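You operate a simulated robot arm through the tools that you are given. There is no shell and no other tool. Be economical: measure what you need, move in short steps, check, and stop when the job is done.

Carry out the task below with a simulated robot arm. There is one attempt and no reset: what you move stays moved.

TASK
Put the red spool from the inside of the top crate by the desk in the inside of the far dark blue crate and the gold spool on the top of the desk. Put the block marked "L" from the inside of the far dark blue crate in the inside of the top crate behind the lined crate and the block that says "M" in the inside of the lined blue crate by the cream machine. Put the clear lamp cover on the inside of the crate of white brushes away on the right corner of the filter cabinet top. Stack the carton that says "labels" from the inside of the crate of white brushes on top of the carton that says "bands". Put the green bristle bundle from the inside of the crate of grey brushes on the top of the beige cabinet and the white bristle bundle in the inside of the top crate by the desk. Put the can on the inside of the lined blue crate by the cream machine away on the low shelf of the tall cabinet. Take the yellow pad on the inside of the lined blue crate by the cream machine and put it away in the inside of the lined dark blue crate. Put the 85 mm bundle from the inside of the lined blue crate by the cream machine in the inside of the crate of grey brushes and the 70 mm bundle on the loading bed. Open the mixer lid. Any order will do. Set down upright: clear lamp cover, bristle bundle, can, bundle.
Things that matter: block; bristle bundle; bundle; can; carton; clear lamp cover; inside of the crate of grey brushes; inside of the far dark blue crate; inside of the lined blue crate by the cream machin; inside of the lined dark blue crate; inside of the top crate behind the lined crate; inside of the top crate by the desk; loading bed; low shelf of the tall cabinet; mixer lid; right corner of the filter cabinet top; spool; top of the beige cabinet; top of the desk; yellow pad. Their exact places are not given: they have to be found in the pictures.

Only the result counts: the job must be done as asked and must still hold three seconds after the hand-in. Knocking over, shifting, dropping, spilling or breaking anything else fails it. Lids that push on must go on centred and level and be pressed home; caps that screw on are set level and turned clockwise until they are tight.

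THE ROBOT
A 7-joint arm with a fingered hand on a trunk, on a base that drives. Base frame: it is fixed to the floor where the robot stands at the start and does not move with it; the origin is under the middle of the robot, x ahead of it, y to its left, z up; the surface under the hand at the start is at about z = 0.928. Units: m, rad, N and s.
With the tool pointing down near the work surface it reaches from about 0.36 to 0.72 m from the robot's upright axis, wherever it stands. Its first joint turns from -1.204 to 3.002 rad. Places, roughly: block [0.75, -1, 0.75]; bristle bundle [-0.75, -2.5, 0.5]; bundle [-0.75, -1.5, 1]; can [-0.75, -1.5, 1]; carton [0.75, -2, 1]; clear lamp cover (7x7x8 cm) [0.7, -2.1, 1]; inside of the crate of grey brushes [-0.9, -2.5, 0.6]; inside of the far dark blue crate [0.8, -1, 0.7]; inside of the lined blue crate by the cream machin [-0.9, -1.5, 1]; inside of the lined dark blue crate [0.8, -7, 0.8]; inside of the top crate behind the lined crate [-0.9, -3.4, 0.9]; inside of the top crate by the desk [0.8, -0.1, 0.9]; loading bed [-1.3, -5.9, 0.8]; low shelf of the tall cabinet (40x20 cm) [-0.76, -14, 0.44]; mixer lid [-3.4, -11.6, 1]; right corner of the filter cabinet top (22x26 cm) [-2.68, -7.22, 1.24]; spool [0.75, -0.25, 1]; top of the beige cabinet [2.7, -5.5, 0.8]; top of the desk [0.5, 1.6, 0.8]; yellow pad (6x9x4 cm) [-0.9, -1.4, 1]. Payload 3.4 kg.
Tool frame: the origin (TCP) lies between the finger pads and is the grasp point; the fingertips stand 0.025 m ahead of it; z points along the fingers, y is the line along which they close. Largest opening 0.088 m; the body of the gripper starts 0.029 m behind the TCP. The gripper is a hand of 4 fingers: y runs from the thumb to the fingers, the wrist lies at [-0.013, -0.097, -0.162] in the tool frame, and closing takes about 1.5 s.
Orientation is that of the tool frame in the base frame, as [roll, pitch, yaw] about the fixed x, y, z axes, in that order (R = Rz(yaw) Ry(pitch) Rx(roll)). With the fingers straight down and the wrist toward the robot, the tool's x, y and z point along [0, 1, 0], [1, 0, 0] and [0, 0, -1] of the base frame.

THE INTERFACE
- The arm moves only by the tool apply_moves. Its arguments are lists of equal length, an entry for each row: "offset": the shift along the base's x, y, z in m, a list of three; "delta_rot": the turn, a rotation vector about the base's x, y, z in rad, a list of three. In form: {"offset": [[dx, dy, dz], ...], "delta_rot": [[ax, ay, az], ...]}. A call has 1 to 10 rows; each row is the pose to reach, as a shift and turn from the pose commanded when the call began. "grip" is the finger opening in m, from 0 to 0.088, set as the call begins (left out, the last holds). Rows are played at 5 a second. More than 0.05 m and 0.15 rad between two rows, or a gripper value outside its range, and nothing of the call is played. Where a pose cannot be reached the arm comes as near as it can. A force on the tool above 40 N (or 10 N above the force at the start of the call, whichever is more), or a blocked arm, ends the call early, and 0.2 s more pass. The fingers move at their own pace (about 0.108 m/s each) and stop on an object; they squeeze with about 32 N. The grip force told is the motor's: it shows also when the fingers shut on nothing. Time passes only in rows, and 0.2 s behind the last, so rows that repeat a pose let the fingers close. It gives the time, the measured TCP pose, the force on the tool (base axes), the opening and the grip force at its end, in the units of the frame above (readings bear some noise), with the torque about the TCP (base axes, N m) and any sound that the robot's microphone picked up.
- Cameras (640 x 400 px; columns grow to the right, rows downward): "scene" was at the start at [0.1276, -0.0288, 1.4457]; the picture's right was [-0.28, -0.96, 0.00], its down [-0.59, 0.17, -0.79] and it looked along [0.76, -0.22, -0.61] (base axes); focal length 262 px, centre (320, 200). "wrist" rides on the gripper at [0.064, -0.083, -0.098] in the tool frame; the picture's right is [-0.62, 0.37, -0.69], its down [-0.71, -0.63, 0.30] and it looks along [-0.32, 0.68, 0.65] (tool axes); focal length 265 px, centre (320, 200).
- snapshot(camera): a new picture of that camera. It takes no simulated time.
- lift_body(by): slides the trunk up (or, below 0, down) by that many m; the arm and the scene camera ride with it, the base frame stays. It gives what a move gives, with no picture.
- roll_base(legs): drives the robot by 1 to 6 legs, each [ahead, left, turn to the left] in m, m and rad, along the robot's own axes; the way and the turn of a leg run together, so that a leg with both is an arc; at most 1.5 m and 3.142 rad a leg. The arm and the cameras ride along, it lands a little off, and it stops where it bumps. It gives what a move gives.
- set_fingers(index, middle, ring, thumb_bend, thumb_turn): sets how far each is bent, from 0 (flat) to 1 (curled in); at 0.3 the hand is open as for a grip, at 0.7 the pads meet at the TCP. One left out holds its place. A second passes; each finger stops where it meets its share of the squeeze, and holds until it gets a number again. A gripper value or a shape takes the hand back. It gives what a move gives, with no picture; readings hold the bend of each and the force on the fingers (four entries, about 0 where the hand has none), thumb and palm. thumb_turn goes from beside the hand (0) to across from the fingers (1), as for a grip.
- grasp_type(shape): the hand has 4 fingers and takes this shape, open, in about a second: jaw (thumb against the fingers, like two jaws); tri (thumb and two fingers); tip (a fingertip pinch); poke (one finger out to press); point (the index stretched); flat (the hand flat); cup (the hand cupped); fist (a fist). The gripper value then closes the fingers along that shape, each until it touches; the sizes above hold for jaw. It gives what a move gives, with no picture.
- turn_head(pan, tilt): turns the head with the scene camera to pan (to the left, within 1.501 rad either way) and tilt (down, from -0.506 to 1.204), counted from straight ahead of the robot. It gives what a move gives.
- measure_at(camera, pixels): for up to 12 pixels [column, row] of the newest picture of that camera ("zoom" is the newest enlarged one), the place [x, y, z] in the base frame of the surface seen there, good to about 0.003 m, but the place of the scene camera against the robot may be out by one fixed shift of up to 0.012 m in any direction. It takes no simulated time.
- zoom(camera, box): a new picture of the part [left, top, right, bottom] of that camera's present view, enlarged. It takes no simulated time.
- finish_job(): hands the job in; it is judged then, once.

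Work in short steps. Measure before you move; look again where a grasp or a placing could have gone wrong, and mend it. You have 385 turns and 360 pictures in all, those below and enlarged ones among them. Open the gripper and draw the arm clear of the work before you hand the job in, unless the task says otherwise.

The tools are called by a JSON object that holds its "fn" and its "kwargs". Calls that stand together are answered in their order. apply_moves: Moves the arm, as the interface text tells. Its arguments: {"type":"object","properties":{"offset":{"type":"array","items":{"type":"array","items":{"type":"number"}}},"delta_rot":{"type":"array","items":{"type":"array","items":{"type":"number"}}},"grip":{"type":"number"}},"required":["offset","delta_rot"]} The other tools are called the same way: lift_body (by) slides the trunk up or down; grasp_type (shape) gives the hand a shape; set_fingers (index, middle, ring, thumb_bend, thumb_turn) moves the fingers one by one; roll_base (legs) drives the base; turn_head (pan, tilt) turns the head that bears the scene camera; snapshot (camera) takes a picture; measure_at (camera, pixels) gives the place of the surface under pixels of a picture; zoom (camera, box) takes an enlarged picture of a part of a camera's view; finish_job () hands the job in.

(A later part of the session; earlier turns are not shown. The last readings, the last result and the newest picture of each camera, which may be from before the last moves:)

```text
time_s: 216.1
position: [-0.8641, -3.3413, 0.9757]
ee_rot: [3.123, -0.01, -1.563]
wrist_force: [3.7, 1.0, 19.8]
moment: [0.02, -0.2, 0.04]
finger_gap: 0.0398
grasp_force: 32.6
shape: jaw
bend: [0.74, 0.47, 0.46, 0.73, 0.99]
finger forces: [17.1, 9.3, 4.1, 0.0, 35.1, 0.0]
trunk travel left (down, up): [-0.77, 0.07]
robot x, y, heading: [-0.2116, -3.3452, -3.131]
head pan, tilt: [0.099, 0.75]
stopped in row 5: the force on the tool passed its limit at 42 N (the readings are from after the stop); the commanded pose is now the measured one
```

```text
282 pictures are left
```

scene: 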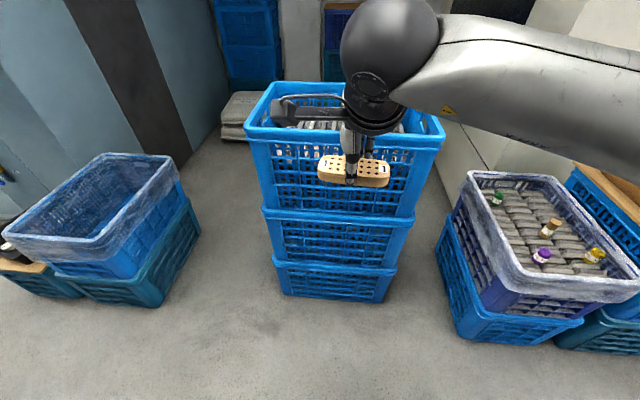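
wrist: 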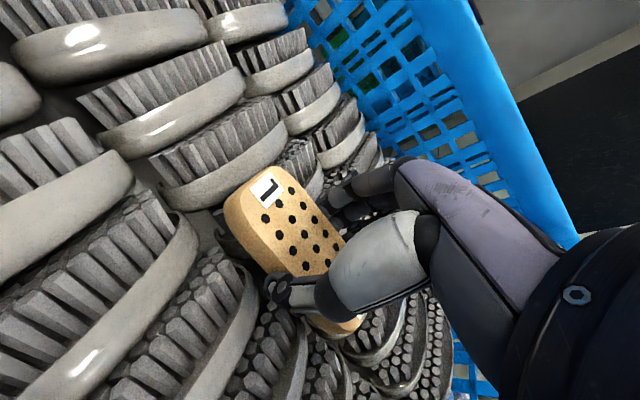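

Resting on the brushes. I release and rise.

{"fn": "apply_moves", "kwargs": {"offset": [[0, 0, 0], [0, 0, 0], [0, 0, 0], [0, 0, 0], [0, 0, 0.03], [0, 0, 0.07], [0, 0, 0.12], [0, 0, 0.17], [0, 0, 0.21]], "delta_rot": [[0, 0, 0], [0, 0, 0], [0, 0, 0], [0, 0, 0], [0.005, -0.01, 0], [0.01, -0.02, 0], [0.01, -0.02, 0], [0.01, -0.02, 0], [0.01, -0.02, 0]], "grip": 0.088}}

{"fn": "snapshot", "kwargs": {"camera": "wrist"}}

```text
time_s: 218.1
position: [-0.8659, -3.343, 1.1816]
ee_rot: [-3.13, 0.005, -1.562]
wrist_force: [-0.4, -0.1, 0.5]
moment: [0.02, 0.0, -0.02]
finger_gap: 0.0879
grasp_force: 0.0
shape: jaw
bend: [0.3, 0.3, 0.3, 0.3, 0.98]
finger forces: [0.1, 0.0, 0.1, 0.1, 0.1, 0.0]
trunk travel left (down, up): [-0.77, 0.07]
robot x, y, heading: [-0.213, -3.341, -3.132]
head pan, tilt: [0.099, 0.75]
```

```text
281 pictures are left
```

wrist: 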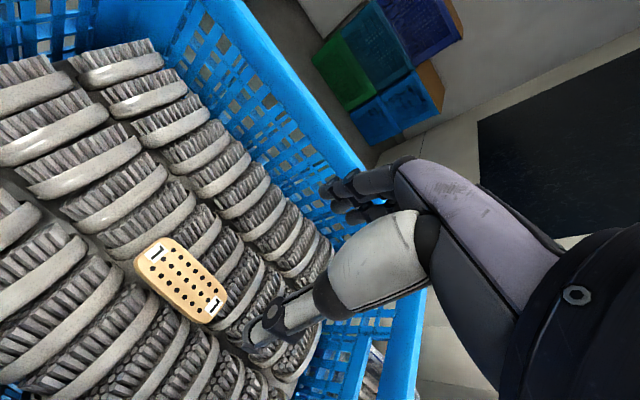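

L is in place. Next the green bristle bundle in the grey crate: back up, strafe right, approach.

{"fn": "roll_base", "kwargs": {"legs": [[-0.3, 0, 0], [0, -0.76, 0], [0.3, 0, -0.008]]}}

{"fn": "turn_head", "kwargs": {"pan": 0.05, "tilt": 0.95}}

{"fn": "lift_body", "kwargs": {"by": -0.38}}

{"fn": "snapshot", "kwargs": {"camera": "scene"}}

{"fn": "snapshot", "kwargs": {"camera": "wrist"}}

```text
time_s: 225.5
position: [-0.8791, -2.5818, 1.1803]
ee_rot: [-3.132, 0.003, -1.572]
wrist_force: [-0.6, -0.1, 1.1]
moment: [-0.03, 0.0, 0.01]
finger_gap: 0.0873
grasp_force: 0.0
shape: jaw
bend: [0.3, 0.3, 0.3, 0.3, 0.98]
finger forces: [0.0, 0.0, 0.0, 0.1, 0.1, 0.0]
trunk travel left (down, up): [-0.77, 0.07]
robot x, y, heading: [-0.2265, -2.5885, -3.137]
head pan, tilt: [0.099, 0.75]
```

```text
time_s: 226.2
position: [-0.8792, -2.5799, 1.1814]
ee_rot: [-3.131, 0.002, -1.573]
wrist_force: [0.3, 0.4, 0.7]
moment: [0.01, 0.0, 0.03]
finger_gap: 0.0877
grasp_force: 0.1
shape: jaw
bend: [0.3, 0.3, 0.3, 0.3, 0.98]
finger forces: [0.0, 0.0, 0.0, 0.1, 0.0, 0.0]
trunk travel left (down, up): [-0.77, 0.07]
robot x, y, heading: [-0.2286, -2.5918, -3.14]
head pan, tilt: [0.051, 0.949]
```

```text
time_s: 229.9
position: [-0.8796, -2.5805, 0.801]
ee_rot: [-3.131, 0.003, -1.574]
wrist_force: [0.1, 0.0, -0.2]
moment: [-0.04, 0.0, -0.02]
finger_gap: 0.0876
grasp_force: 0.0
shape: jaw
bend: [0.3, 0.3, 0.3, 0.3, 0.98]
finger forces: [0.0, 0.1, 0.0, 0.0, 0.0, 0.0]
trunk travel left (down, up): [-0.39, 0.45]
robot x, y, heading: [-0.2288, -2.5912, -3.141]
head pan, tilt: [0.051, 0.949]
```

```text
280 pictures are left
```

scene: 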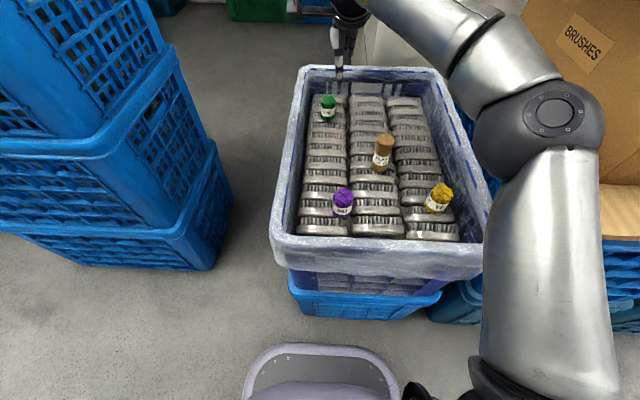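

```text
279 pictures are left
```

wrist: 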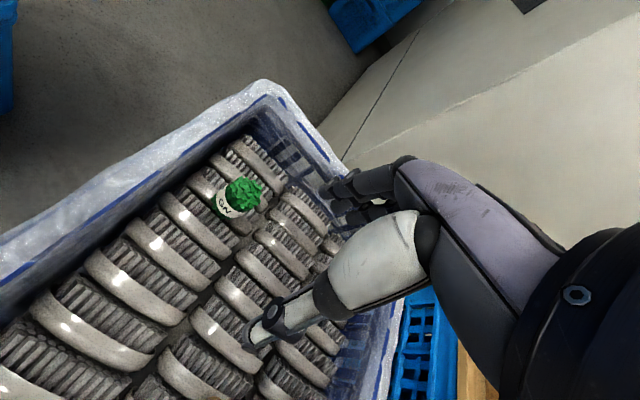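

{"fn": "measure_at", "kwargs": {"camera": "wrist", "pixels": [[228, 188], [258, 190], [243, 180], [245, 205], [240, 195], [225, 210], [290, 110], [260, 215]]}}

{"fn": "measure_at", "kwargs": {"camera": "scene", "pixels": [[318, 344], [260, 365], [365, 318], [310, 310], [360, 270], [327, 103], [335, 75], [510, 120], [600, 240]]}}

```text
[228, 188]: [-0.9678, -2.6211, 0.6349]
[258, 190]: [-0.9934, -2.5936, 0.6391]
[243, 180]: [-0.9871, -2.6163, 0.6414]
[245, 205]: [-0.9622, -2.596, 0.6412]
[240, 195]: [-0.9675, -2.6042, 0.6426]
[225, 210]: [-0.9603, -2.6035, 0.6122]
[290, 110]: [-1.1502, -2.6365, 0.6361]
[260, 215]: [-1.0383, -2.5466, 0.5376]
```

```text
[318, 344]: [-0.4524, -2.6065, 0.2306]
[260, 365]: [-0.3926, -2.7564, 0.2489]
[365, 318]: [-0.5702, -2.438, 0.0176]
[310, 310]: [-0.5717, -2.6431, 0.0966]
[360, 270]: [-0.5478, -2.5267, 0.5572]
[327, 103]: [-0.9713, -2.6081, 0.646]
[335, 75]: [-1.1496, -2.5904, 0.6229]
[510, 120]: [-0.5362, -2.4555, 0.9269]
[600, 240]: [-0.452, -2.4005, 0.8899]
```

Green centre ≈(-0.977,-2.606). The base has 0.10 m of room, so I drive 0.045 ahead, then move above the bundle and go down.

{"fn": "roll_base", "kwargs": {"legs": [[0.045, 0, 0]]}}

{"fn": "apply_moves", "kwargs": {"offset": [[-0.01, -0.015, -0.04], [-0.03, -0.025, -0.08], [-0.053, -0.026, -0.115]], "delta_rot": [[0, 0, 0], [0, 0, 0], [0, 0, 0]]}}

{"fn": "snapshot", "kwargs": {"camera": "wrist"}}

```text
time_s: 230.8
position: [-0.9245, -2.5801, 0.8013]
ee_rot: [-3.129, 0.003, -1.573]
wrist_force: [-0.3, -0.6, -0.2]
moment: [-0.01, -0.02, 0.0]
finger_gap: 0.0878
grasp_force: 0.0
shape: jaw
bend: [0.3, 0.3, 0.3, 0.3, 0.98]
finger forces: [0.0, 0.0, 0.0, 0.0, 0.0, 0.1]
trunk travel left (down, up): [-0.39, 0.45]
robot x, y, heading: [-0.2712, -2.59, -3.14]
head pan, tilt: [0.051, 0.949]
```

```text
time_s: 231.6
position: [-0.9801, -2.6106, 0.6838]
ee_rot: [-3.131, 0.005, -1.571]
wrist_force: [0.1, 0.8, 0.0]
moment: [-0.02, -0.01, -0.04]
finger_gap: 0.0879
grasp_force: 0.1
shape: jaw
bend: [0.3, 0.3, 0.3, 0.3, 0.98]
finger forces: [0.0, 0.0, 0.0, 0.0, 0.0, 0.0]
trunk travel left (down, up): [-0.39, 0.45]
robot x, y, heading: [-0.2709, -2.5861, -3.14]
head pan, tilt: [0.051, 0.949]
```

```text
278 pictures are left
```

wrist: 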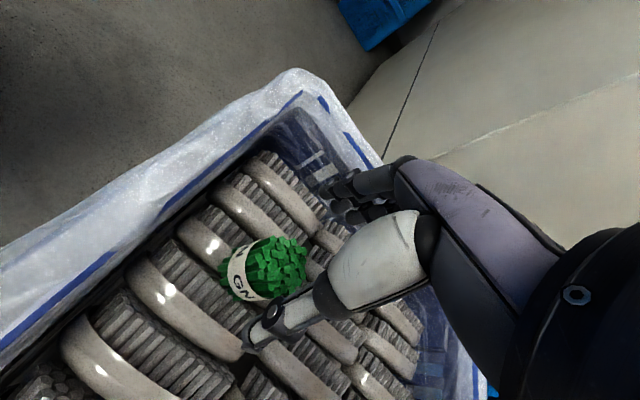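

Aligned (expected (278,256), seen (275,260)). Down, close and lift.

{"fn": "apply_moves", "kwargs": {"offset": [[0, 0, -0.035], [0, 0, -0.059], [0, 0, -0.059]], "delta_rot": [[0, 0, 0], [0, 0, 0], [0, 0, 0]]}}

{"fn": "apply_moves", "kwargs": {"offset": [[0, 0, 0], [0, 0, 0], [0, 0, 0], [0, 0, 0], [0, 0, 0], [0, 0, 0], [0, 0, 0], [0, 0, 0]], "delta_rot": [[0, 0, 0], [0, 0, 0], [0, 0, 0], [0, 0, 0], [0, 0, 0], [0, 0, 0], [0, 0, 0], [0, 0, 0]], "grip": 0.02}}

{"fn": "apply_moves", "kwargs": {"offset": [[0, 0, 0.03], [0.01, 0, 0.07], [0.04, 0, 0.11], [0.07, 0.01, 0.15], [0.11, 0.02, 0.18], [0.16, 0.02, 0.18], [0.21, 0.02, 0.18]], "delta_rot": [[0, 0, 0], [0, 0, 0], [0, 0, 0], [0, 0, 0], [0, 0, 0], [0, 0, 0], [0, 0, 0]]}}

{"fn": "snapshot", "kwargs": {"camera": "wrist"}}

```text
time_s: 232.4
position: [-0.9822, -2.6065, 0.6288]
ee_rot: [-3.131, 0.005, -1.571]
wrist_force: [-0.3, 0.0, 0.6]
moment: [-0.02, 0.02, 0.0]
finger_gap: 0.088
grasp_force: 0.1
shape: jaw
bend: [0.3, 0.3, 0.3, 0.3, 0.98]
finger forces: [0.0, 0.0, 0.0, 0.1, 0.0, 0.1]
trunk travel left (down, up): [-0.39, 0.45]
robot x, y, heading: [-0.2723, -2.5891, -3.137]
head pan, tilt: [0.051, 0.949]
```

```text
time_s: 234.2
position: [-0.9814, -2.6062, 0.6288]
ee_rot: [-3.13, 0.004, -1.57]
wrist_force: [-0.2, -0.4, 0.5]
moment: [0.0, 0.03, 0.0]
finger_gap: 0.0322
grasp_force: 32.0
shape: jaw
bend: [0.74, 0.5, 0.57, 0.73, 1.0]
finger forces: [16.5, 9.0, 3.2, 0.1, 28.2, 0.1]
trunk travel left (down, up): [-0.39, 0.45]
robot x, y, heading: [-0.2706, -2.5885, -3.14]
head pan, tilt: [0.051, 0.949]
```

```text
refused: row 4 steps farther than a row can; nothing moved
```

```text
277 pictures are left
```

wrist: 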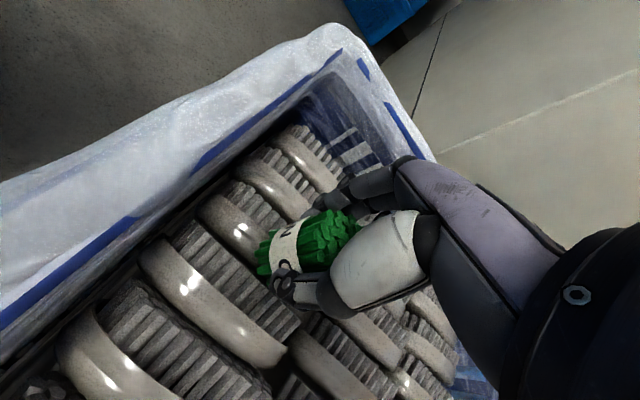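

Held; I lift with smaller steps.

{"fn": "apply_moves", "kwargs": {"offset": [[0, 0, 0.03], [0, 0, 0.07], [0.01, 0, 0.11], [0.03, 0, 0.15], [0.06, 0, 0.18], [0.1, 0.01, 0.19], [0.14, 0.01, 0.19], [0.18, 0.01, 0.19], [0.22, 0.01, 0.19]], "delta_rot": [[0, 0, 0], [0, 0, 0], [0, 0, 0], [0, 0, 0], [0, 0, 0], [0, 0, 0], [0, 0, 0], [0, 0, 0], [0, 0, 0]]}}

{"fn": "snapshot", "kwargs": {"camera": "wrist"}}

{"fn": "lift_body", "kwargs": {"by": 0.38}}

{"fn": "roll_base", "kwargs": {"legs": [[-0.33, 0, 0]]}}

{"fn": "turn_head", "kwargs": {"pan": 1.45, "tilt": 0.45}}

{"fn": "snapshot", "kwargs": {"camera": "scene"}}

```text
time_s: 236.2
position: [-0.7587, -2.5939, 0.8189]
ee_rot: [-3.132, 0.007, -1.573]
wrist_force: [0.4, -0.9, -0.7]
moment: [0.0, 0.0, 0.01]
finger_gap: 0.0321
grasp_force: 31.8
shape: jaw
bend: [0.74, 0.5, 0.57, 0.73, 1.0]
finger forces: [16.7, 9.0, 3.3, 0.1, 28.0, 0.0]
trunk travel left (down, up): [-0.39, 0.45]
robot x, y, heading: [-0.2756, -2.5904, -3.141]
head pan, tilt: [0.051, 0.949]
```

```text
276 pictures are left
```

wrist: 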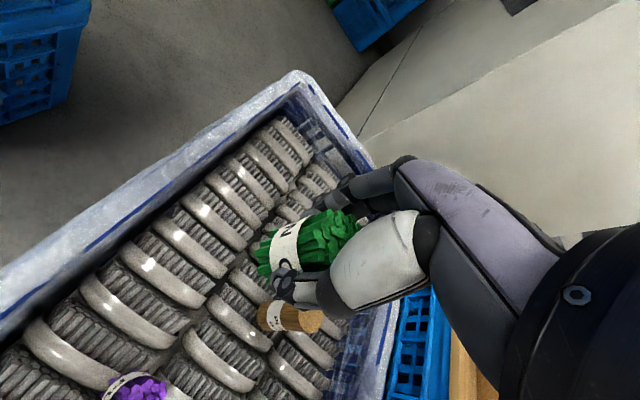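

```text
time_s: 239.9
position: [-0.7586, -2.5951, 1.1991]
ee_rot: [-3.131, 0.004, -1.573]
wrist_force: [0.0, 0.8, 0.0]
moment: [0.01, -0.01, 0.02]
finger_gap: 0.0321
grasp_force: 31.4
shape: jaw
bend: [0.74, 0.5, 0.57, 0.73, 1.0]
finger forces: [16.7, 9.0, 3.3, 0.1, 28.1, 0.1]
trunk travel left (down, up): [-0.77, 0.07]
robot x, y, heading: [-0.273, -2.5874, -3.144]
head pan, tilt: [0.051, 0.949]
```

```text
time_s: 242.0
position: [-0.4391, -2.595, 1.198]
ee_rot: [-3.13, 0.002, -1.571]
wrist_force: [-0.6, 0.3, -1.0]
moment: [0.02, 0.01, 0.04]
finger_gap: 0.0319
grasp_force: 32.3
shape: jaw
bend: [0.74, 0.5, 0.57, 0.73, 1.0]
finger forces: [16.7, 8.9, 3.3, 0.0, 28.1, 0.0]
trunk travel left (down, up): [-0.77, 0.07]
robot x, y, heading: [0.0521, -2.5894, -3.139]
head pan, tilt: [0.051, 0.949]
```

```text
time_s: 243.6
position: [-0.4377, -2.5938, 1.1974]
ee_rot: [-3.13, 0.006, -1.571]
wrist_force: [0.0, 0.2, 0.3]
moment: [-0.01, -0.01, -0.01]
finger_gap: 0.0319
grasp_force: 32.2
shape: jaw
bend: [0.74, 0.5, 0.57, 0.73, 1.0]
finger forces: [16.6, 8.9, 3.3, 0.0, 28.1, 0.0]
trunk travel left (down, up): [-0.77, 0.07]
robot x, y, heading: [0.0501, -2.5917, -3.139]
head pan, tilt: [1.45, 0.45]
```

```text
275 pictures are left
```

scene: 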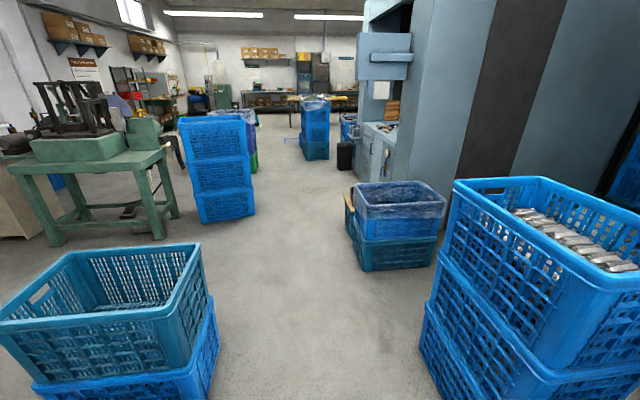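

The aisle view: I measure obstacles (left crate, green table, blue stack, right lined crate) and the beige thing at the far left.

{"fn": "measure_at", "kwargs": {"camera": "scene", "pixels": [[15, 200], [25, 235], [55, 235], [160, 235], [175, 215], [90, 180], [255, 215], [200, 222], [215, 345], [180, 250], [365, 270], [300, 160]]}}

{"fn": "zoom", "kwargs": {"camera": "scene", "box": [0, 60, 320, 260]}}

```text
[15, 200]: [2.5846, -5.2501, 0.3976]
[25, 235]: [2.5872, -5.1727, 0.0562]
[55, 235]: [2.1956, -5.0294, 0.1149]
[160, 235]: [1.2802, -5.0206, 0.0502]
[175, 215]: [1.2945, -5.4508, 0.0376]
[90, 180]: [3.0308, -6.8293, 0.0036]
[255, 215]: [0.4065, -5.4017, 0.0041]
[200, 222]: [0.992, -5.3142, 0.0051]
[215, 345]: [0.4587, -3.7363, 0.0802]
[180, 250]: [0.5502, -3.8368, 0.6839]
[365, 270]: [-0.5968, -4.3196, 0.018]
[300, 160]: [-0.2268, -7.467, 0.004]
```

```text
2.00 times, centred on (160, 160) of scene
```

zoom: 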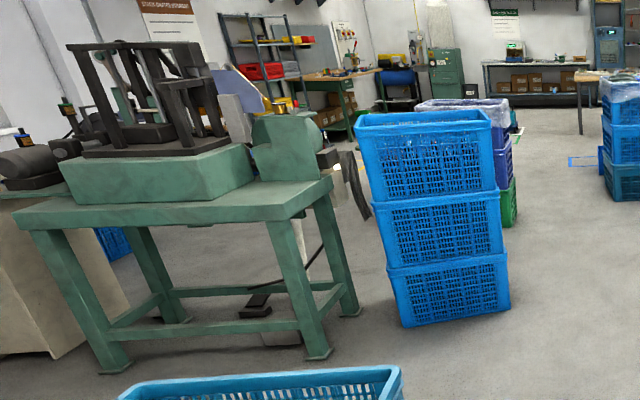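

I turn to face down the aisle, drive to y≈-4.45, and look left toward the beige cabinet.

{"fn": "roll_base", "kwargs": {"legs": [[0, 0, 1.57], [0.95, 0, 0], [0.9, 0, 0]]}}

{"fn": "turn_head", "kwargs": {"pan": 1.1, "tilt": 0.45}}

{"fn": "snapshot", "kwargs": {"camera": "scene"}}

```text
time_s: 256.6
position: [-0.0066, -4.9361, 1.1973]
ee_rot: [-3.131, 0.004, -0.033]
wrist_force: [0.2, 0.2, -0.7]
moment: [0.0, 0.0, 0.01]
finger_gap: 0.0321
grasp_force: 32.3
shape: jaw
bend: [0.74, 0.5, 0.57, 0.74, 1.0]
finger forces: [16.8, 8.9, 3.2, 0.0, 27.8, 0.1]
trunk travel left (down, up): [-0.77, 0.07]
robot x, y, heading: [0.0016, -4.4472, -1.602]
head pan, tilt: [1.45, 0.45]
```

```text
time_s: 257.5
position: [-0.0062, -4.9357, 1.199]
ee_rot: [-3.131, 0.005, -0.032]
wrist_force: [-0.3, -0.7, -0.7]
moment: [0.0, 0.0, 0.0]
finger_gap: 0.0318
grasp_force: 32.2
shape: jaw
bend: [0.74, 0.5, 0.57, 0.74, 1.0]
finger forces: [16.8, 9.0, 3.3, 0.0, 27.8, 0.0]
trunk travel left (down, up): [-0.77, 0.07]
robot x, y, heading: [0.0077, -4.4494, -1.6]
head pan, tilt: [1.1, 0.45]
```

```text
273 pictures are left
```

scene: 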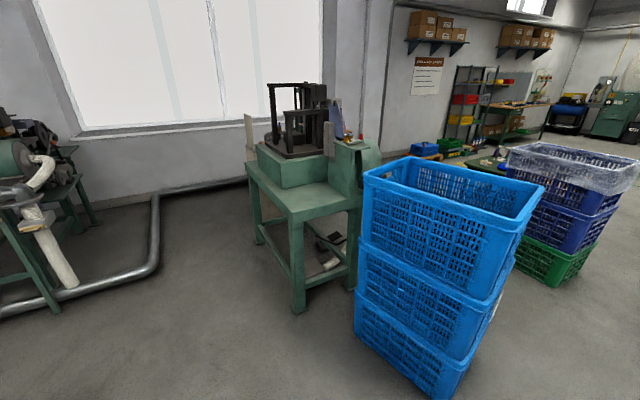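

{"fn": "measure_at", "kwargs": {"camera": "scene", "pixels": [[150, 270], [160, 200], [60, 295], [60, 190], [298, 308], [255, 240], [250, 130], [250, 155], [250, 195], [340, 285], [45, 310], [230, 185]]}}

{"fn": "zoom", "kwargs": {"camera": "scene", "box": [200, 60, 420, 280]}}

```text
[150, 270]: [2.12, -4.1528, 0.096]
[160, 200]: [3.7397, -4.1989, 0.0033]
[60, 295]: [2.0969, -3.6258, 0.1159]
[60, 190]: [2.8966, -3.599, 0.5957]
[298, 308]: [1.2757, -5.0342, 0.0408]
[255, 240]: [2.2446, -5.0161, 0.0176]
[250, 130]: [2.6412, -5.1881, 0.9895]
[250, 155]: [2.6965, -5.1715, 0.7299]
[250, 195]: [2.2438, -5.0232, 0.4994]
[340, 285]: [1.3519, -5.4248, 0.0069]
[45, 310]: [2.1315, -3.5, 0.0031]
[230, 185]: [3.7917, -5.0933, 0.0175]
```

```text
1.82 times, centred on (310, 170) of scene
```

zoom: 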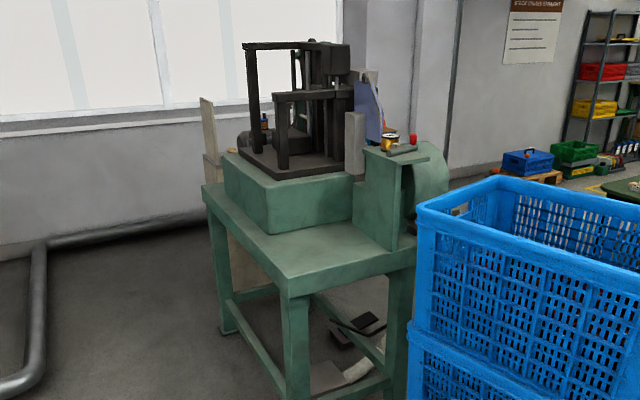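

The clear way is along y≈-4.6 facing +x, between pipe (y -4.15) and table (y -5.02). I turn to face +x, drive there, then look.

{"fn": "roll_base", "kwargs": {"legs": [[0, 0, 1.6], [0, -0.14, 0], [1.3, 0, 0]]}}

{"fn": "turn_head", "kwargs": {"pan": -0.5, "tilt": 0.5}}

{"fn": "snapshot", "kwargs": {"camera": "scene"}}

```text
time_s: 269.0
position: [1.8108, -4.505, 1.198]
ee_rot: [-3.132, 0.006, 1.618]
wrist_force: [0.5, -0.7, -1.3]
moment: [0.0, 0.02, -0.04]
finger_gap: 0.0314
grasp_force: 31.8
shape: jaw
bend: [0.74, 0.5, 0.57, 0.74, 1.0]
finger forces: [16.8, 8.9, 3.2, 0.0, 27.5, 0.0]
trunk travel left (down, up): [-0.77, 0.07]
robot x, y, heading: [1.3233, -4.5351, 0.048]
head pan, tilt: [1.1, 0.45]
```

```text
time_s: 270.7
position: [1.8111, -4.5046, 1.1977]
ee_rot: [-3.13, 0.006, 1.617]
wrist_force: [0.8, -0.5, -1.9]
moment: [0.01, 0.0, -0.03]
finger_gap: 0.0317
grasp_force: 32.0
shape: jaw
bend: [0.74, 0.5, 0.57, 0.74, 1.0]
finger forces: [16.7, 9.0, 3.2, 0.0, 27.5, 0.0]
trunk travel left (down, up): [-0.77, 0.07]
robot x, y, heading: [1.3192, -4.5363, 0.05]
head pan, tilt: [-0.499, 0.499]
```

```text
271 pictures are left
```

scene: 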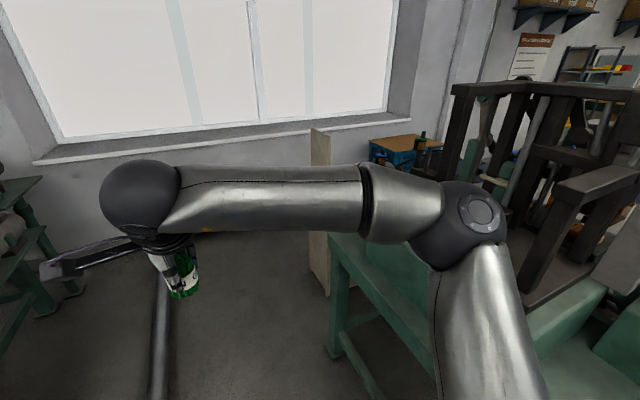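

I continue east 1.3 m, then turn right to face the cabinet.

{"fn": "roll_base", "kwargs": {"legs": [[0, -0.05, -0.05], [1.3, 0, 0]]}}

{"fn": "turn_head", "kwargs": {"pan": -1.2, "tilt": 0.6}}

{"fn": "snapshot", "kwargs": {"camera": "scene"}}

```text
time_s: 277.6
position: [3.0767, -4.5903, 1.1985]
ee_rot: [-3.131, 0.007, 1.559]
wrist_force: [-0.2, 0.2, 0.4]
moment: [0.01, -0.02, 0.02]
finger_gap: 0.0317
grasp_force: 32.4
shape: jaw
bend: [0.74, 0.5, 0.57, 0.74, 1.0]
finger forces: [16.6, 8.9, 3.2, 0.0, 27.5, 0.0]
trunk travel left (down, up): [-0.77, 0.07]
robot x, y, heading: [2.5911, -4.5889, -0.013]
head pan, tilt: [-0.499, 0.499]
```

```text
time_s: 278.6
position: [3.0772, -4.5893, 1.1985]
ee_rot: [-3.131, 0.005, 1.558]
wrist_force: [-0.5, -0.2, 0.4]
moment: [-0.01, 0.02, -0.03]
finger_gap: 0.0313
grasp_force: 32.0
shape: jaw
bend: [0.74, 0.5, 0.57, 0.74, 1.0]
finger forces: [16.7, 9.0, 3.3, 0.0, 27.5, 0.1]
trunk travel left (down, up): [-0.77, 0.07]
robot x, y, heading: [2.5888, -4.5898, -0.009]
head pan, tilt: [-1.201, 0.6]
```

```text
270 pictures are left
```

scene: 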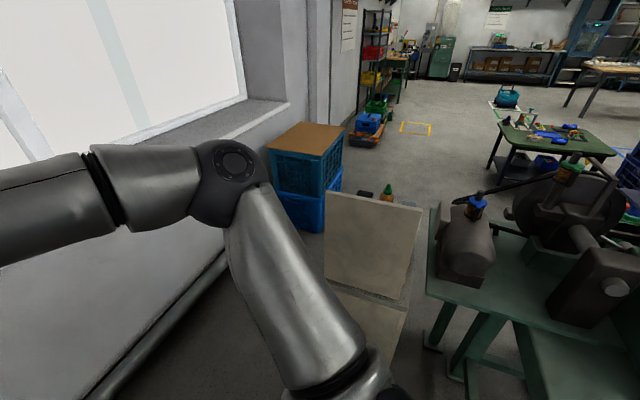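

There is an upright beige panel on this side with items behind it. I measure panel, items and surroundings.

{"fn": "measure_at", "kwargs": {"camera": "scene", "pixels": [[330, 196], [418, 212], [370, 250], [365, 330], [388, 190], [362, 194], [340, 135], [320, 225], [275, 160], [440, 235], [420, 190], [395, 120]]}}

{"fn": "zoom", "kwargs": {"camera": "scene", "box": [280, 100, 480, 300]}}

```text
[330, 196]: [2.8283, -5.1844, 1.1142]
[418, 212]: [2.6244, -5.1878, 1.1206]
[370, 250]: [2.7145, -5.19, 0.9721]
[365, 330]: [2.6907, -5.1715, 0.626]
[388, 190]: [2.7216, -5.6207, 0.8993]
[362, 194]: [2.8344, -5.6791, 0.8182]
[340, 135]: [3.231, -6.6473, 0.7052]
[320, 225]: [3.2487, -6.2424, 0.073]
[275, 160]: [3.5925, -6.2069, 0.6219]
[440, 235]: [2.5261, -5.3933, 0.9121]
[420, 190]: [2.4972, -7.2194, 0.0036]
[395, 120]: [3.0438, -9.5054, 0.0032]
```

```text
2.00 times, centred on (380, 200) of scene
```

zoom: 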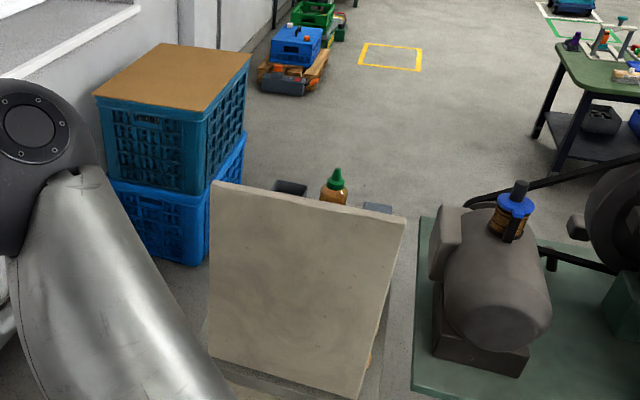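

The panel top is 1.12 m, so I'd rather come from the east side. I measure the wall-side pipe and wall, and the crate stack.

{"fn": "measure_at", "kwargs": {"camera": "scene", "pixels": [[215, 270], [130, 370], [190, 300], [240, 130], [60, 300], [200, 210], [300, 190], [275, 205], [255, 230], [345, 345], [225, 285]]}}

{"fn": "turn_head", "kwargs": {"pan": -0.9, "tilt": 0.9}}

{"fn": "snapshot", "kwargs": {"camera": "scene"}}

```text
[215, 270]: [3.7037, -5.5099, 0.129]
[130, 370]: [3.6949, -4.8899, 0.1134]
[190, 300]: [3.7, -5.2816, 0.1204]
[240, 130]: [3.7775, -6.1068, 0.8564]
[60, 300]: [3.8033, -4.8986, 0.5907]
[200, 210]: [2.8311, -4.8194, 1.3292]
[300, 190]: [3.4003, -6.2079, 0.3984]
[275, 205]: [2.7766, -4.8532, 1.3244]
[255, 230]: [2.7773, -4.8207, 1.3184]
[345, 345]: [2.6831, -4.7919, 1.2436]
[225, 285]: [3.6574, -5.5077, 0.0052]
```

```text
time_s: 279.4
position: [3.0779, -4.5912, 1.1985]
ee_rot: [-3.131, 0.005, 1.558]
wrist_force: [0.2, 0.2, -1.3]
moment: [0.01, 0.01, 0.0]
finger_gap: 0.0316
grasp_force: 32.6
shape: jaw
bend: [0.74, 0.5, 0.57, 0.74, 1.0]
finger forces: [16.7, 8.9, 3.3, 0.0, 27.5, 0.0]
trunk travel left (down, up): [-0.77, 0.07]
robot x, y, heading: [2.589, -4.5904, -0.011]
head pan, tilt: [-0.901, 0.901]
```

```text
268 pictures are left
```

scene: 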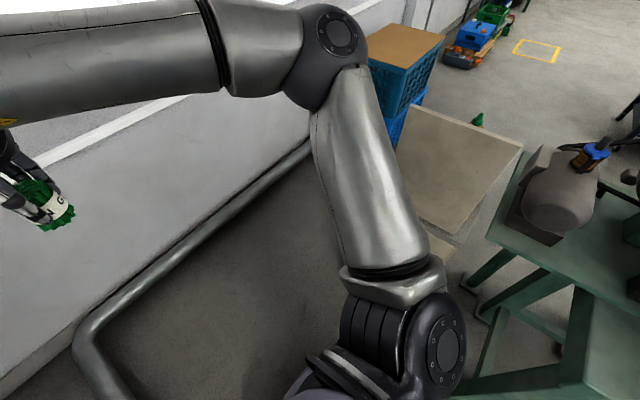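

I'll come down the corridor between cabinet (x<2.85) and wall pipe (x>3.66) at x≈3.25, facing +y. First drive and turn, then check.

{"fn": "roll_base", "kwargs": {"legs": [[0.66, 0, 0.011], [0, 0, 1.571]]}}

{"fn": "turn_head", "kwargs": {"pan": 1.5, "tilt": 0.8}}

{"fn": "snapshot", "kwargs": {"camera": "scene"}}

```text
time_s: 286.8
position: [3.2723, -4.1045, 1.1976]
ee_rot: [-3.132, 0.006, 3.087]
wrist_force: [-0.3, 0.3, -1.3]
moment: [-0.02, -0.03, 0.02]
finger_gap: 0.0313
grasp_force: 32.2
shape: jaw
bend: [0.74, 0.5, 0.57, 0.74, 1.0]
finger forces: [16.7, 8.8, 3.0, 0.1, 27.2, 0.0]
trunk travel left (down, up): [-0.77, 0.07]
robot x, y, heading: [3.2548, -4.5938, 1.52]
head pan, tilt: [-0.901, 0.901]
```

```text
time_s: 289.0
position: [3.273, -4.105, 1.1983]
ee_rot: [-3.131, 0.004, 3.085]
wrist_force: [-0.2, 0.2, -1.0]
moment: [0.01, 0.01, 0.03]
finger_gap: 0.0315
grasp_force: 32.6
shape: jaw
bend: [0.74, 0.5, 0.57, 0.74, 1.0]
finger forces: [16.7, 8.8, 3.1, 0.0, 27.2, 0.1]
trunk travel left (down, up): [-0.77, 0.07]
robot x, y, heading: [3.2541, -4.5949, 1.517]
head pan, tilt: [1.499, 0.799]
```

```text
267 pictures are left
```

scene: 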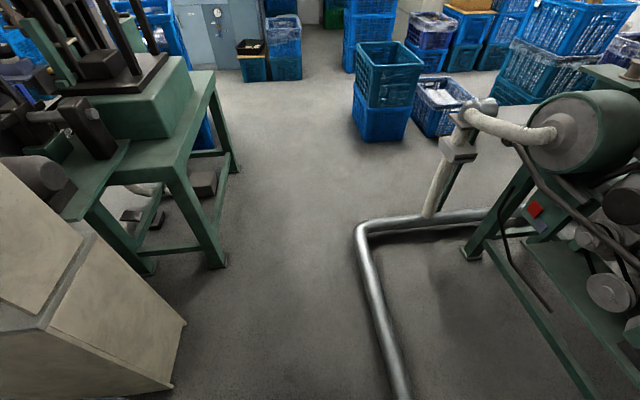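

I measure the cabinet's near corner and back up half-way with heading correction.

{"fn": "measure_at", "kwargs": {"camera": "scene", "pixels": [[180, 320], [165, 385], [100, 370], [40, 330], [10, 250]]}}

{"fn": "roll_base", "kwargs": {"legs": [[0, 0, 0.053], [-0.55, 0, 0]]}}

{"fn": "snapshot", "kwargs": {"camera": "scene"}}

```text
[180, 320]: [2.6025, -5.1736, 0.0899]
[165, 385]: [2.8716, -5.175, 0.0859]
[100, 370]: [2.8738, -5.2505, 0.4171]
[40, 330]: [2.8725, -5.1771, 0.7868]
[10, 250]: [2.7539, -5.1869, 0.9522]
```

```text
time_s: 292.6
position: [3.2461, -4.6528, 1.1995]
ee_rot: [-3.131, 0.005, -3.141]
wrist_force: [0.7, 0.0, 0.0]
moment: [-0.02, -0.01, -0.01]
finger_gap: 0.0312
grasp_force: 32.1
shape: jaw
bend: [0.74, 0.5, 0.57, 0.74, 1.0]
finger forces: [16.7, 9.0, 3.1, 0.0, 27.3, 0.0]
trunk travel left (down, up): [-0.77, 0.07]
robot x, y, heading: [3.2482, -5.1386, 1.58]
head pan, tilt: [1.499, 0.799]
```

```text
266 pictures are left
```

scene: 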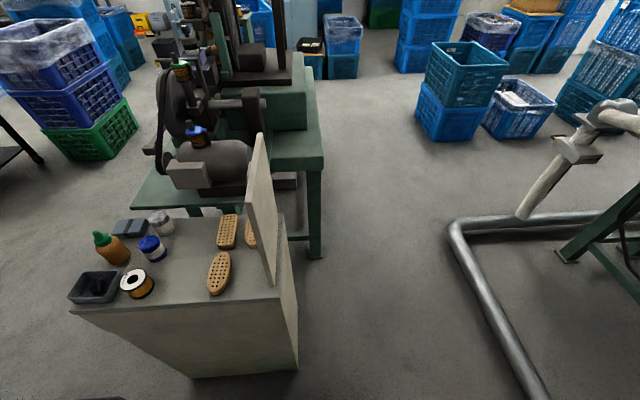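

The cabinet top is visible with several items. I measure it for a free spot.

{"fn": "zoom", "kwargs": {"camera": "scene", "box": [60, 190, 310, 320]}}

{"fn": "measure_at", "kwargs": {"camera": "scene", "pixels": [[185, 270], [195, 245], [218, 290], [230, 218], [137, 283], [152, 248], [175, 235], [75, 308], [270, 290], [190, 290], [245, 255], [205, 230]]}}

```text
2.56 times, centred on (185, 255) of scene
```

zoom: 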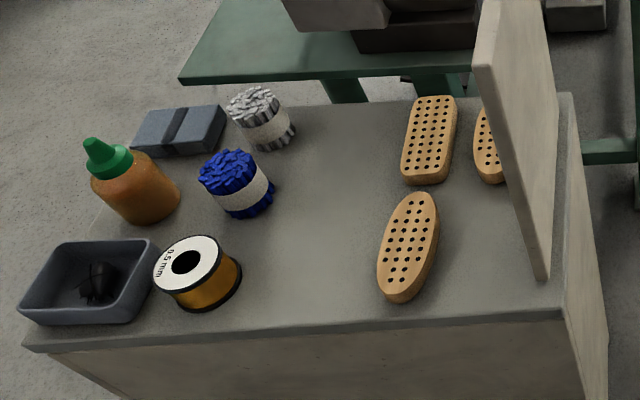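

```text
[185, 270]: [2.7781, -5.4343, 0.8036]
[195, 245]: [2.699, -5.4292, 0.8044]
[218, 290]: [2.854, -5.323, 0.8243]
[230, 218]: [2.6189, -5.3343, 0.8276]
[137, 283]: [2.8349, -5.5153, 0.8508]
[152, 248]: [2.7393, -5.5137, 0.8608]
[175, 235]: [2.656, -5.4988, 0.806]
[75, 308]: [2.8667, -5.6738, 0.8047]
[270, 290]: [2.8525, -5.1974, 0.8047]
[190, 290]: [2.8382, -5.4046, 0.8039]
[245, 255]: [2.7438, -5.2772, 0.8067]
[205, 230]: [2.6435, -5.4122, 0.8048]
```

Free spot at about (2.73,-5.405) with the hand along x. I back up to y≈-5.52.

{"fn": "roll_base", "kwargs": {"legs": [[-0.385, 0, -0.009]]}}

```text
time_s: 295.0
position: [3.248, -5.0366, 1.1991]
ee_rot: [-3.131, 0.006, 3.136]
wrist_force: [0.2, 1.0, 0.9]
moment: [0.02, 0.03, 0.01]
finger_gap: 0.0314
grasp_force: 32.2
shape: jaw
bend: [0.74, 0.5, 0.57, 0.74, 1.0]
finger forces: [16.7, 8.9, 3.1, 0.1, 27.2, 0.0]
trunk travel left (down, up): [-0.77, 0.07]
robot x, y, heading: [3.2493, -5.5258, 1.566]
head pan, tilt: [1.499, 0.799]
```

I swing the arm left in an arc about the robot's axis, raised by 0.02 m.

{"fn": "apply_moves", "kwargs": {"offset": [[-0.0488, -0.0024, 0], [-0.0971, -0.0097, 0.005], [-0.1445, -0.0218, 0.01], [-0.1904, -0.0386, 0.012], [-0.2344, -0.0599, 0.014], [-0.2761, -0.0854, 0.016], [-0.315, -0.115, 0.018], [-0.3508, -0.1483, 0.02], [-0.383, -0.185, 0.02], [-0.4115, -0.2248, 0.02]], "delta_rot": [[0, 0, 0.1], [0, 0, 0.2], [0, 0, 0.3], [0, 0, 0.4], [0, 0, 0.5], [0, 0, 0.6], [0, 0, 0.7], [0, 0, 0.8], [0, 0, 0.9], [0, 0, 1.0]]}}

```text
time_s: 297.2
position: [2.9162, -5.2162, 1.2015]
ee_rot: [-3.051, -0.187, -2.236]
wrist_force: [0.8, -0.4, -0.5]
moment: [0.0, 0.0, 0.01]
finger_gap: 0.031
grasp_force: 31.9
shape: jaw
bend: [0.74, 0.5, 0.57, 0.74, 1.0]
finger forces: [16.7, 9.0, 3.1, 0.1, 27.1, 0.1]
out of reach, approached as far as the arm can: row 8, 9, 10
trunk travel left (down, up): [-0.77, 0.07]
robot x, y, heading: [3.2502, -5.5267, 1.571]
head pan, tilt: [1.499, 0.799]
stopped in row 10: the arm was blocked; the commanded pose is now the measured one
```

The arm stopped partway, tilted. I look at what's happening.

{"fn": "turn_head", "kwargs": {"pan": 0.9, "tilt": 0.7}}

{"fn": "snapshot", "kwargs": {"camera": "scene"}}

{"fn": "snapshot", "kwargs": {"camera": "wrist"}}

```text
time_s: 298.2
position: [2.9133, -5.2181, 1.2009]
ee_rot: [-3.052, -0.184, -2.234]
wrist_force: [-0.7, -0.3, -0.8]
moment: [-0.01, -0.03, 0.0]
finger_gap: 0.0313
grasp_force: 32.5
shape: jaw
bend: [0.74, 0.5, 0.57, 0.74, 1.0]
finger forces: [16.7, 9.0, 3.0, 0.0, 27.1, 0.0]
trunk travel left (down, up): [-0.77, 0.07]
robot x, y, heading: [3.2509, -5.5234, 1.567]
head pan, tilt: [0.901, 0.7]
```

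```text
264 pictures are left
```

scene: 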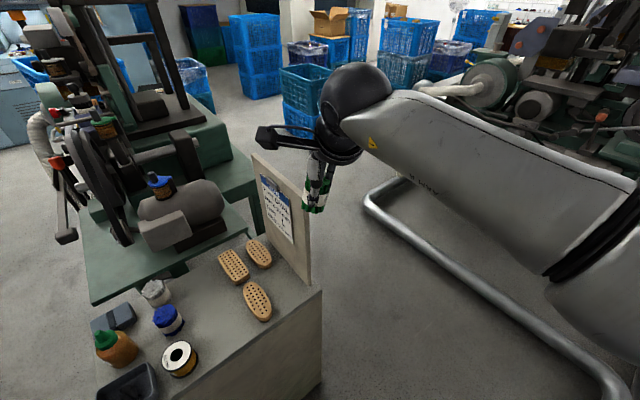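

```text
263 pictures are left
```

wrist: 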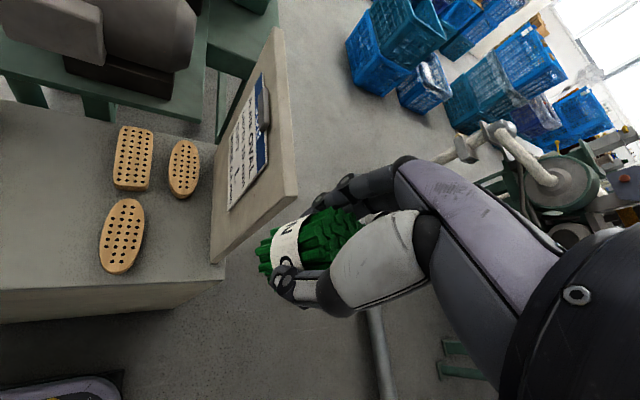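

The right-mounted arm can't swing far left. I'll undo the swing and turn the base instead. First level the hand while easing back.

{"fn": "apply_moves", "kwargs": {"offset": [[0.02, 0.03, 0.005], [0.04, 0.05, 0.01], [0.06, 0.065, 0.01]], "delta_rot": [[0.07, -0.015, 0], [0.135, -0.03, 0], [0.201, -0.043, 0]]}}

```text
time_s: 299.0
position: [2.9747, -5.1532, 1.2092]
ee_rot: [-3.138, 0.008, -2.218]
wrist_force: [0.2, -0.5, 0.0]
moment: [-0.01, 0.03, -0.02]
finger_gap: 0.0312
grasp_force: 32.0
shape: jaw
bend: [0.74, 0.5, 0.57, 0.74, 1.0]
finger forces: [16.6, 8.9, 3.1, 0.0, 27.1, 0.1]
trunk travel left (down, up): [-0.77, 0.07]
robot x, y, heading: [3.2526, -5.522, 1.569]
head pan, tilt: [0.901, 0.7]
```

Levelled. Now swing back to straight ahead, then raise the trunk.

{"fn": "apply_moves", "kwargs": {"offset": [[0.03, 0.023, 0], [0.062, 0.044, 0], [0.096, 0.063, 0], [0.131, 0.08, 0], [0.167, 0.094, 0], [0.203, 0.105, 0], [0.239, 0.112, 0], [0.273, 0.116, 0]], "delta_rot": [[0, 0, -0.116], [0, 0, -0.232], [0, 0, -0.348], [0, 0, -0.464], [0, 0, -0.58], [0, 0, -0.697], [0, 0, -0.813], [0, 0, -0.929]]}}

{"fn": "lift_body", "kwargs": {"by": 0.06}}

{"fn": "roll_base", "kwargs": {"legs": [[0, 0, 0.8], [0, 0, 0.77]]}}

{"fn": "turn_head", "kwargs": {"pan": 0.0, "tilt": 0.85}}

{"fn": "snapshot", "kwargs": {"camera": "scene"}}

{"fn": "snapshot", "kwargs": {"camera": "wrist"}}

```text
time_s: 300.8
position: [3.2468, -5.0421, 1.2104]
ee_rot: [-3.136, 0.005, 3.131]
wrist_force: [0.5, 0.4, -0.2]
moment: [0.0, 0.01, -0.02]
finger_gap: 0.0311
grasp_force: 32.2
shape: jaw
bend: [0.74, 0.5, 0.57, 0.74, 1.0]
finger forces: [16.6, 8.9, 3.1, 0.2, 27.1, 0.0]
trunk travel left (down, up): [-0.77, 0.07]
robot x, y, heading: [3.2508, -5.5255, 1.574]
head pan, tilt: [0.901, 0.7]
```

```text
time_s: 301.8
position: [3.2452, -5.0413, 1.2708]
ee_rot: [-3.136, 0.006, 3.132]
wrist_force: [-0.4, 0.4, -0.6]
moment: [0.01, 0.03, 0.02]
finger_gap: 0.0311
grasp_force: 32.2
shape: jaw
bend: [0.74, 0.5, 0.57, 0.74, 1.0]
finger forces: [16.6, 8.9, 3.1, 0.0, 27.1, 0.1]
trunk travel left (down, up): [-0.83, 0.01]
robot x, y, heading: [3.2547, -5.524, 1.575]
head pan, tilt: [0.901, 0.7]
```

```text
time_s: 306.3
position: [2.7683, -5.5355, 1.2703]
ee_rot: [-3.136, 0.005, -1.569]
wrist_force: [-0.2, 0.7, 0.6]
moment: [0.0, 0.01, 0.01]
finger_gap: 0.0307
grasp_force: 31.7
shape: jaw
bend: [0.74, 0.5, 0.57, 0.74, 1.0]
finger forces: [16.7, 8.7, 3.0, 0.0, 26.9, 0.0]
trunk travel left (down, up): [-0.83, 0.01]
robot x, y, heading: [3.255, -5.5268, -3.133]
head pan, tilt: [0.901, 0.7]
```

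```text
time_s: 307.5
position: [2.7696, -5.5357, 1.2712]
ee_rot: [-3.134, 0.005, -1.569]
wrist_force: [0.3, -0.5, -1.3]
moment: [0.02, 0.02, 0.0]
finger_gap: 0.0309
grasp_force: 32.0
shape: jaw
bend: [0.74, 0.5, 0.57, 0.74, 1.0]
finger forces: [16.8, 8.8, 2.9, 0.0, 26.8, 0.0]
trunk travel left (down, up): [-0.83, 0.01]
robot x, y, heading: [3.2543, -5.5231, -3.135]
head pan, tilt: [0.0, 0.85]
```

```text
262 pictures are left
```

scene: 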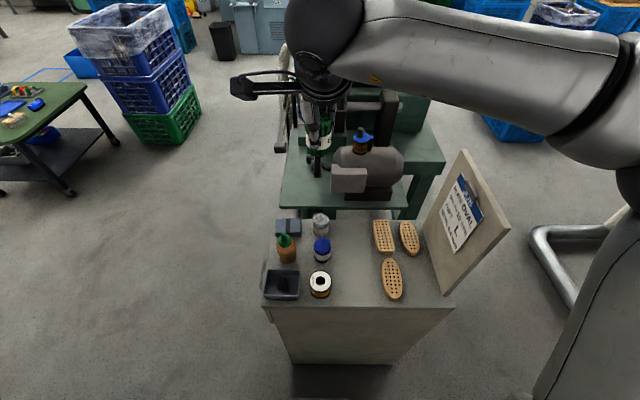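

```text
261 pictures are left
```

wrist: 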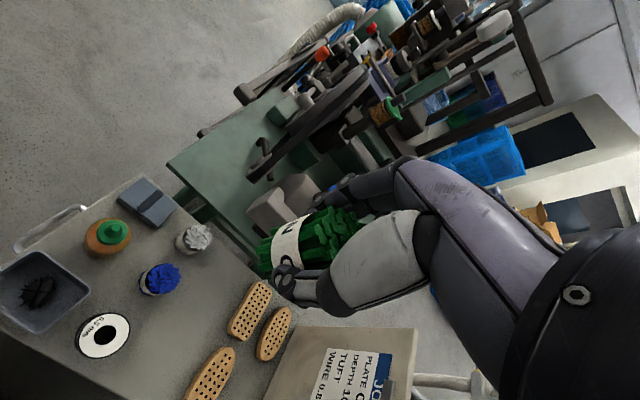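

Good view now. I measure the free middle strip with the wrist camera and the neighbours.

{"fn": "measure_at", "kwargs": {"camera": "wrist", "pixels": [[175, 320], [200, 300], [225, 265], [165, 280], [195, 240], [240, 325], [215, 360], [190, 400], [125, 340], [140, 370], [105, 335]]}}

{"fn": "measure_at", "kwargs": {"camera": "scene", "pixels": [[350, 265], [350, 245], [350, 285], [322, 248], [384, 245], [390, 280], [456, 155], [350, 190], [450, 290]]}}

```text
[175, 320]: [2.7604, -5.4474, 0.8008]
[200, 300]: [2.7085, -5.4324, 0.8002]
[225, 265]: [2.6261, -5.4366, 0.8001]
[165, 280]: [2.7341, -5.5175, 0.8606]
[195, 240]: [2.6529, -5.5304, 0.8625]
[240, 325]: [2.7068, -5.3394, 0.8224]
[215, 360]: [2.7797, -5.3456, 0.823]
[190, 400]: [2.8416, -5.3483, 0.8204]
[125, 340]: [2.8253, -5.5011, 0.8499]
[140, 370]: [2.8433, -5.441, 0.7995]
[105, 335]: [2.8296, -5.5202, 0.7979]
```

```text
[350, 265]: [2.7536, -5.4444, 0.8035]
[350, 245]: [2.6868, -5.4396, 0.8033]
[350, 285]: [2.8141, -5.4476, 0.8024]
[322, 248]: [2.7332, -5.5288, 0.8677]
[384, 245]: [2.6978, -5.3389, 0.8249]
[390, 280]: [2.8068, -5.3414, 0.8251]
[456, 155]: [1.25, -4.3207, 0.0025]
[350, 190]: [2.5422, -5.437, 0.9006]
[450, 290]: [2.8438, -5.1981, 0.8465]
```

Free strip centre (2.75,-5.43), surface 0.80. I shift sideways, lower the trunk 0.3, then descend.

{"fn": "apply_moves", "kwargs": {"offset": [[-0.01, 0.045, 0], [-0.019, 0.085, 0], [-0.019, 0.106, 0]], "delta_rot": [[0, 0, 0], [0, 0, 0], [0, 0, 0]]}}

{"fn": "lift_body", "kwargs": {"by": -0.3}}

{"fn": "apply_moves", "kwargs": {"offset": [[0, 0, -0.04], [0, 0, -0.08]], "delta_rot": [[0, 0, 0], [0, 0, 0]]}}

{"fn": "snapshot", "kwargs": {"camera": "wrist"}}

{"fn": "snapshot", "kwargs": {"camera": "scene"}}

```text
time_s: 308.3
position: [2.7529, -5.4305, 1.2698]
ee_rot: [-3.139, 0.003, -1.568]
wrist_force: [0.8, -0.1, -0.3]
moment: [0.0, -0.01, -0.01]
finger_gap: 0.0308
grasp_force: 32.3
shape: jaw
bend: [0.74, 0.5, 0.57, 0.74, 1.0]
finger forces: [16.7, 8.8, 3.1, 0.1, 26.8, 0.0]
trunk travel left (down, up): [-0.83, 0.01]
robot x, y, heading: [3.2506, -5.5298, -3.134]
head pan, tilt: [0.0, 0.85]
```

```text
time_s: 311.3
position: [2.7526, -5.4321, 0.9709]
ee_rot: [-3.137, 0.007, -1.571]
wrist_force: [0.5, -0.2, -0.7]
moment: [0.01, 0.03, -0.02]
finger_gap: 0.0311
grasp_force: 32.1
shape: jaw
bend: [0.74, 0.5, 0.57, 0.74, 1.0]
finger forces: [16.7, 8.8, 3.0, 0.0, 26.8, 0.0]
trunk travel left (down, up): [-0.53, 0.31]
robot x, y, heading: [3.2521, -5.5203, -3.133]
head pan, tilt: [0.0, 0.85]
```

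```text
time_s: 311.9
position: [2.7505, -5.4315, 0.8907]
ee_rot: [-3.136, 0.004, -1.57]
wrist_force: [0.1, 0.5, -1.5]
moment: [0.0, 0.02, 0.01]
finger_gap: 0.0307
grasp_force: 31.8
shape: jaw
bend: [0.74, 0.5, 0.57, 0.74, 1.0]
finger forces: [16.7, 8.9, 3.1, 0.0, 26.9, 0.0]
trunk travel left (down, up): [-0.53, 0.31]
robot x, y, heading: [3.2563, -5.526, -3.132]
head pan, tilt: [0.0, 0.85]
```

```text
260 pictures are left
```

wrist: 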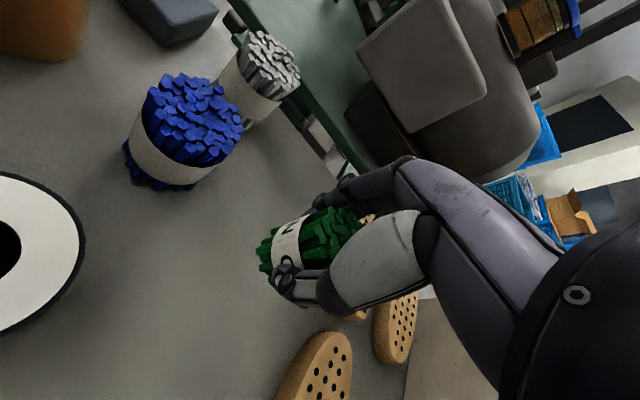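

```text
259 pictures are left
```

scene: 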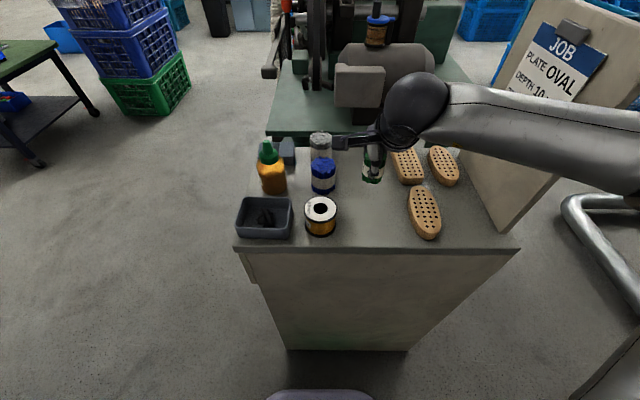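

I check the forearm's clearance to the job panel.

{"fn": "measure_at", "kwargs": {"camera": "scene", "pixels": [[470, 90], [500, 95], [540, 100], [580, 105], [480, 150], [540, 180], [500, 195]]}}

```text
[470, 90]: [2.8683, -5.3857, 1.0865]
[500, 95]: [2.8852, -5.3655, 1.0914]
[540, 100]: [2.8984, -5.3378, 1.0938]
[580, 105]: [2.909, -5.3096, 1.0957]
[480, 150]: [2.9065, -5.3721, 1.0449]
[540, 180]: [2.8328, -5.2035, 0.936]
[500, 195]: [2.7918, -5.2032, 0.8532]
```

About 5 cm clearance. I descend slowly to contact.

{"fn": "apply_moves", "kwargs": {"offset": [[0, 0, -0.015], [0, 0, -0.028], [0, 0, -0.033], [0, 0, -0.038], [0, 0, -0.042]], "delta_rot": [[0, 0, 0], [0, 0, 0], [0, 0, 0], [0, 0, 0], [0, 0, 0]]}}

```text
time_s: 313.1
position: [2.7515, -5.4313, 0.8489]
ee_rot: [-3.136, 0.006, -1.569]
wrist_force: [0.6, -0.4, -0.2]
moment: [0.0, -0.01, 0.0]
finger_gap: 0.0311
grasp_force: 32.2
shape: jaw
bend: [0.74, 0.5, 0.57, 0.74, 1.0]
finger forces: [16.6, 8.9, 3.2, 0.1, 26.9, 0.0]
trunk travel left (down, up): [-0.53, 0.31]
robot x, y, heading: [3.2495, -5.5212, -3.128]
head pan, tilt: [0.0, 0.85]
```

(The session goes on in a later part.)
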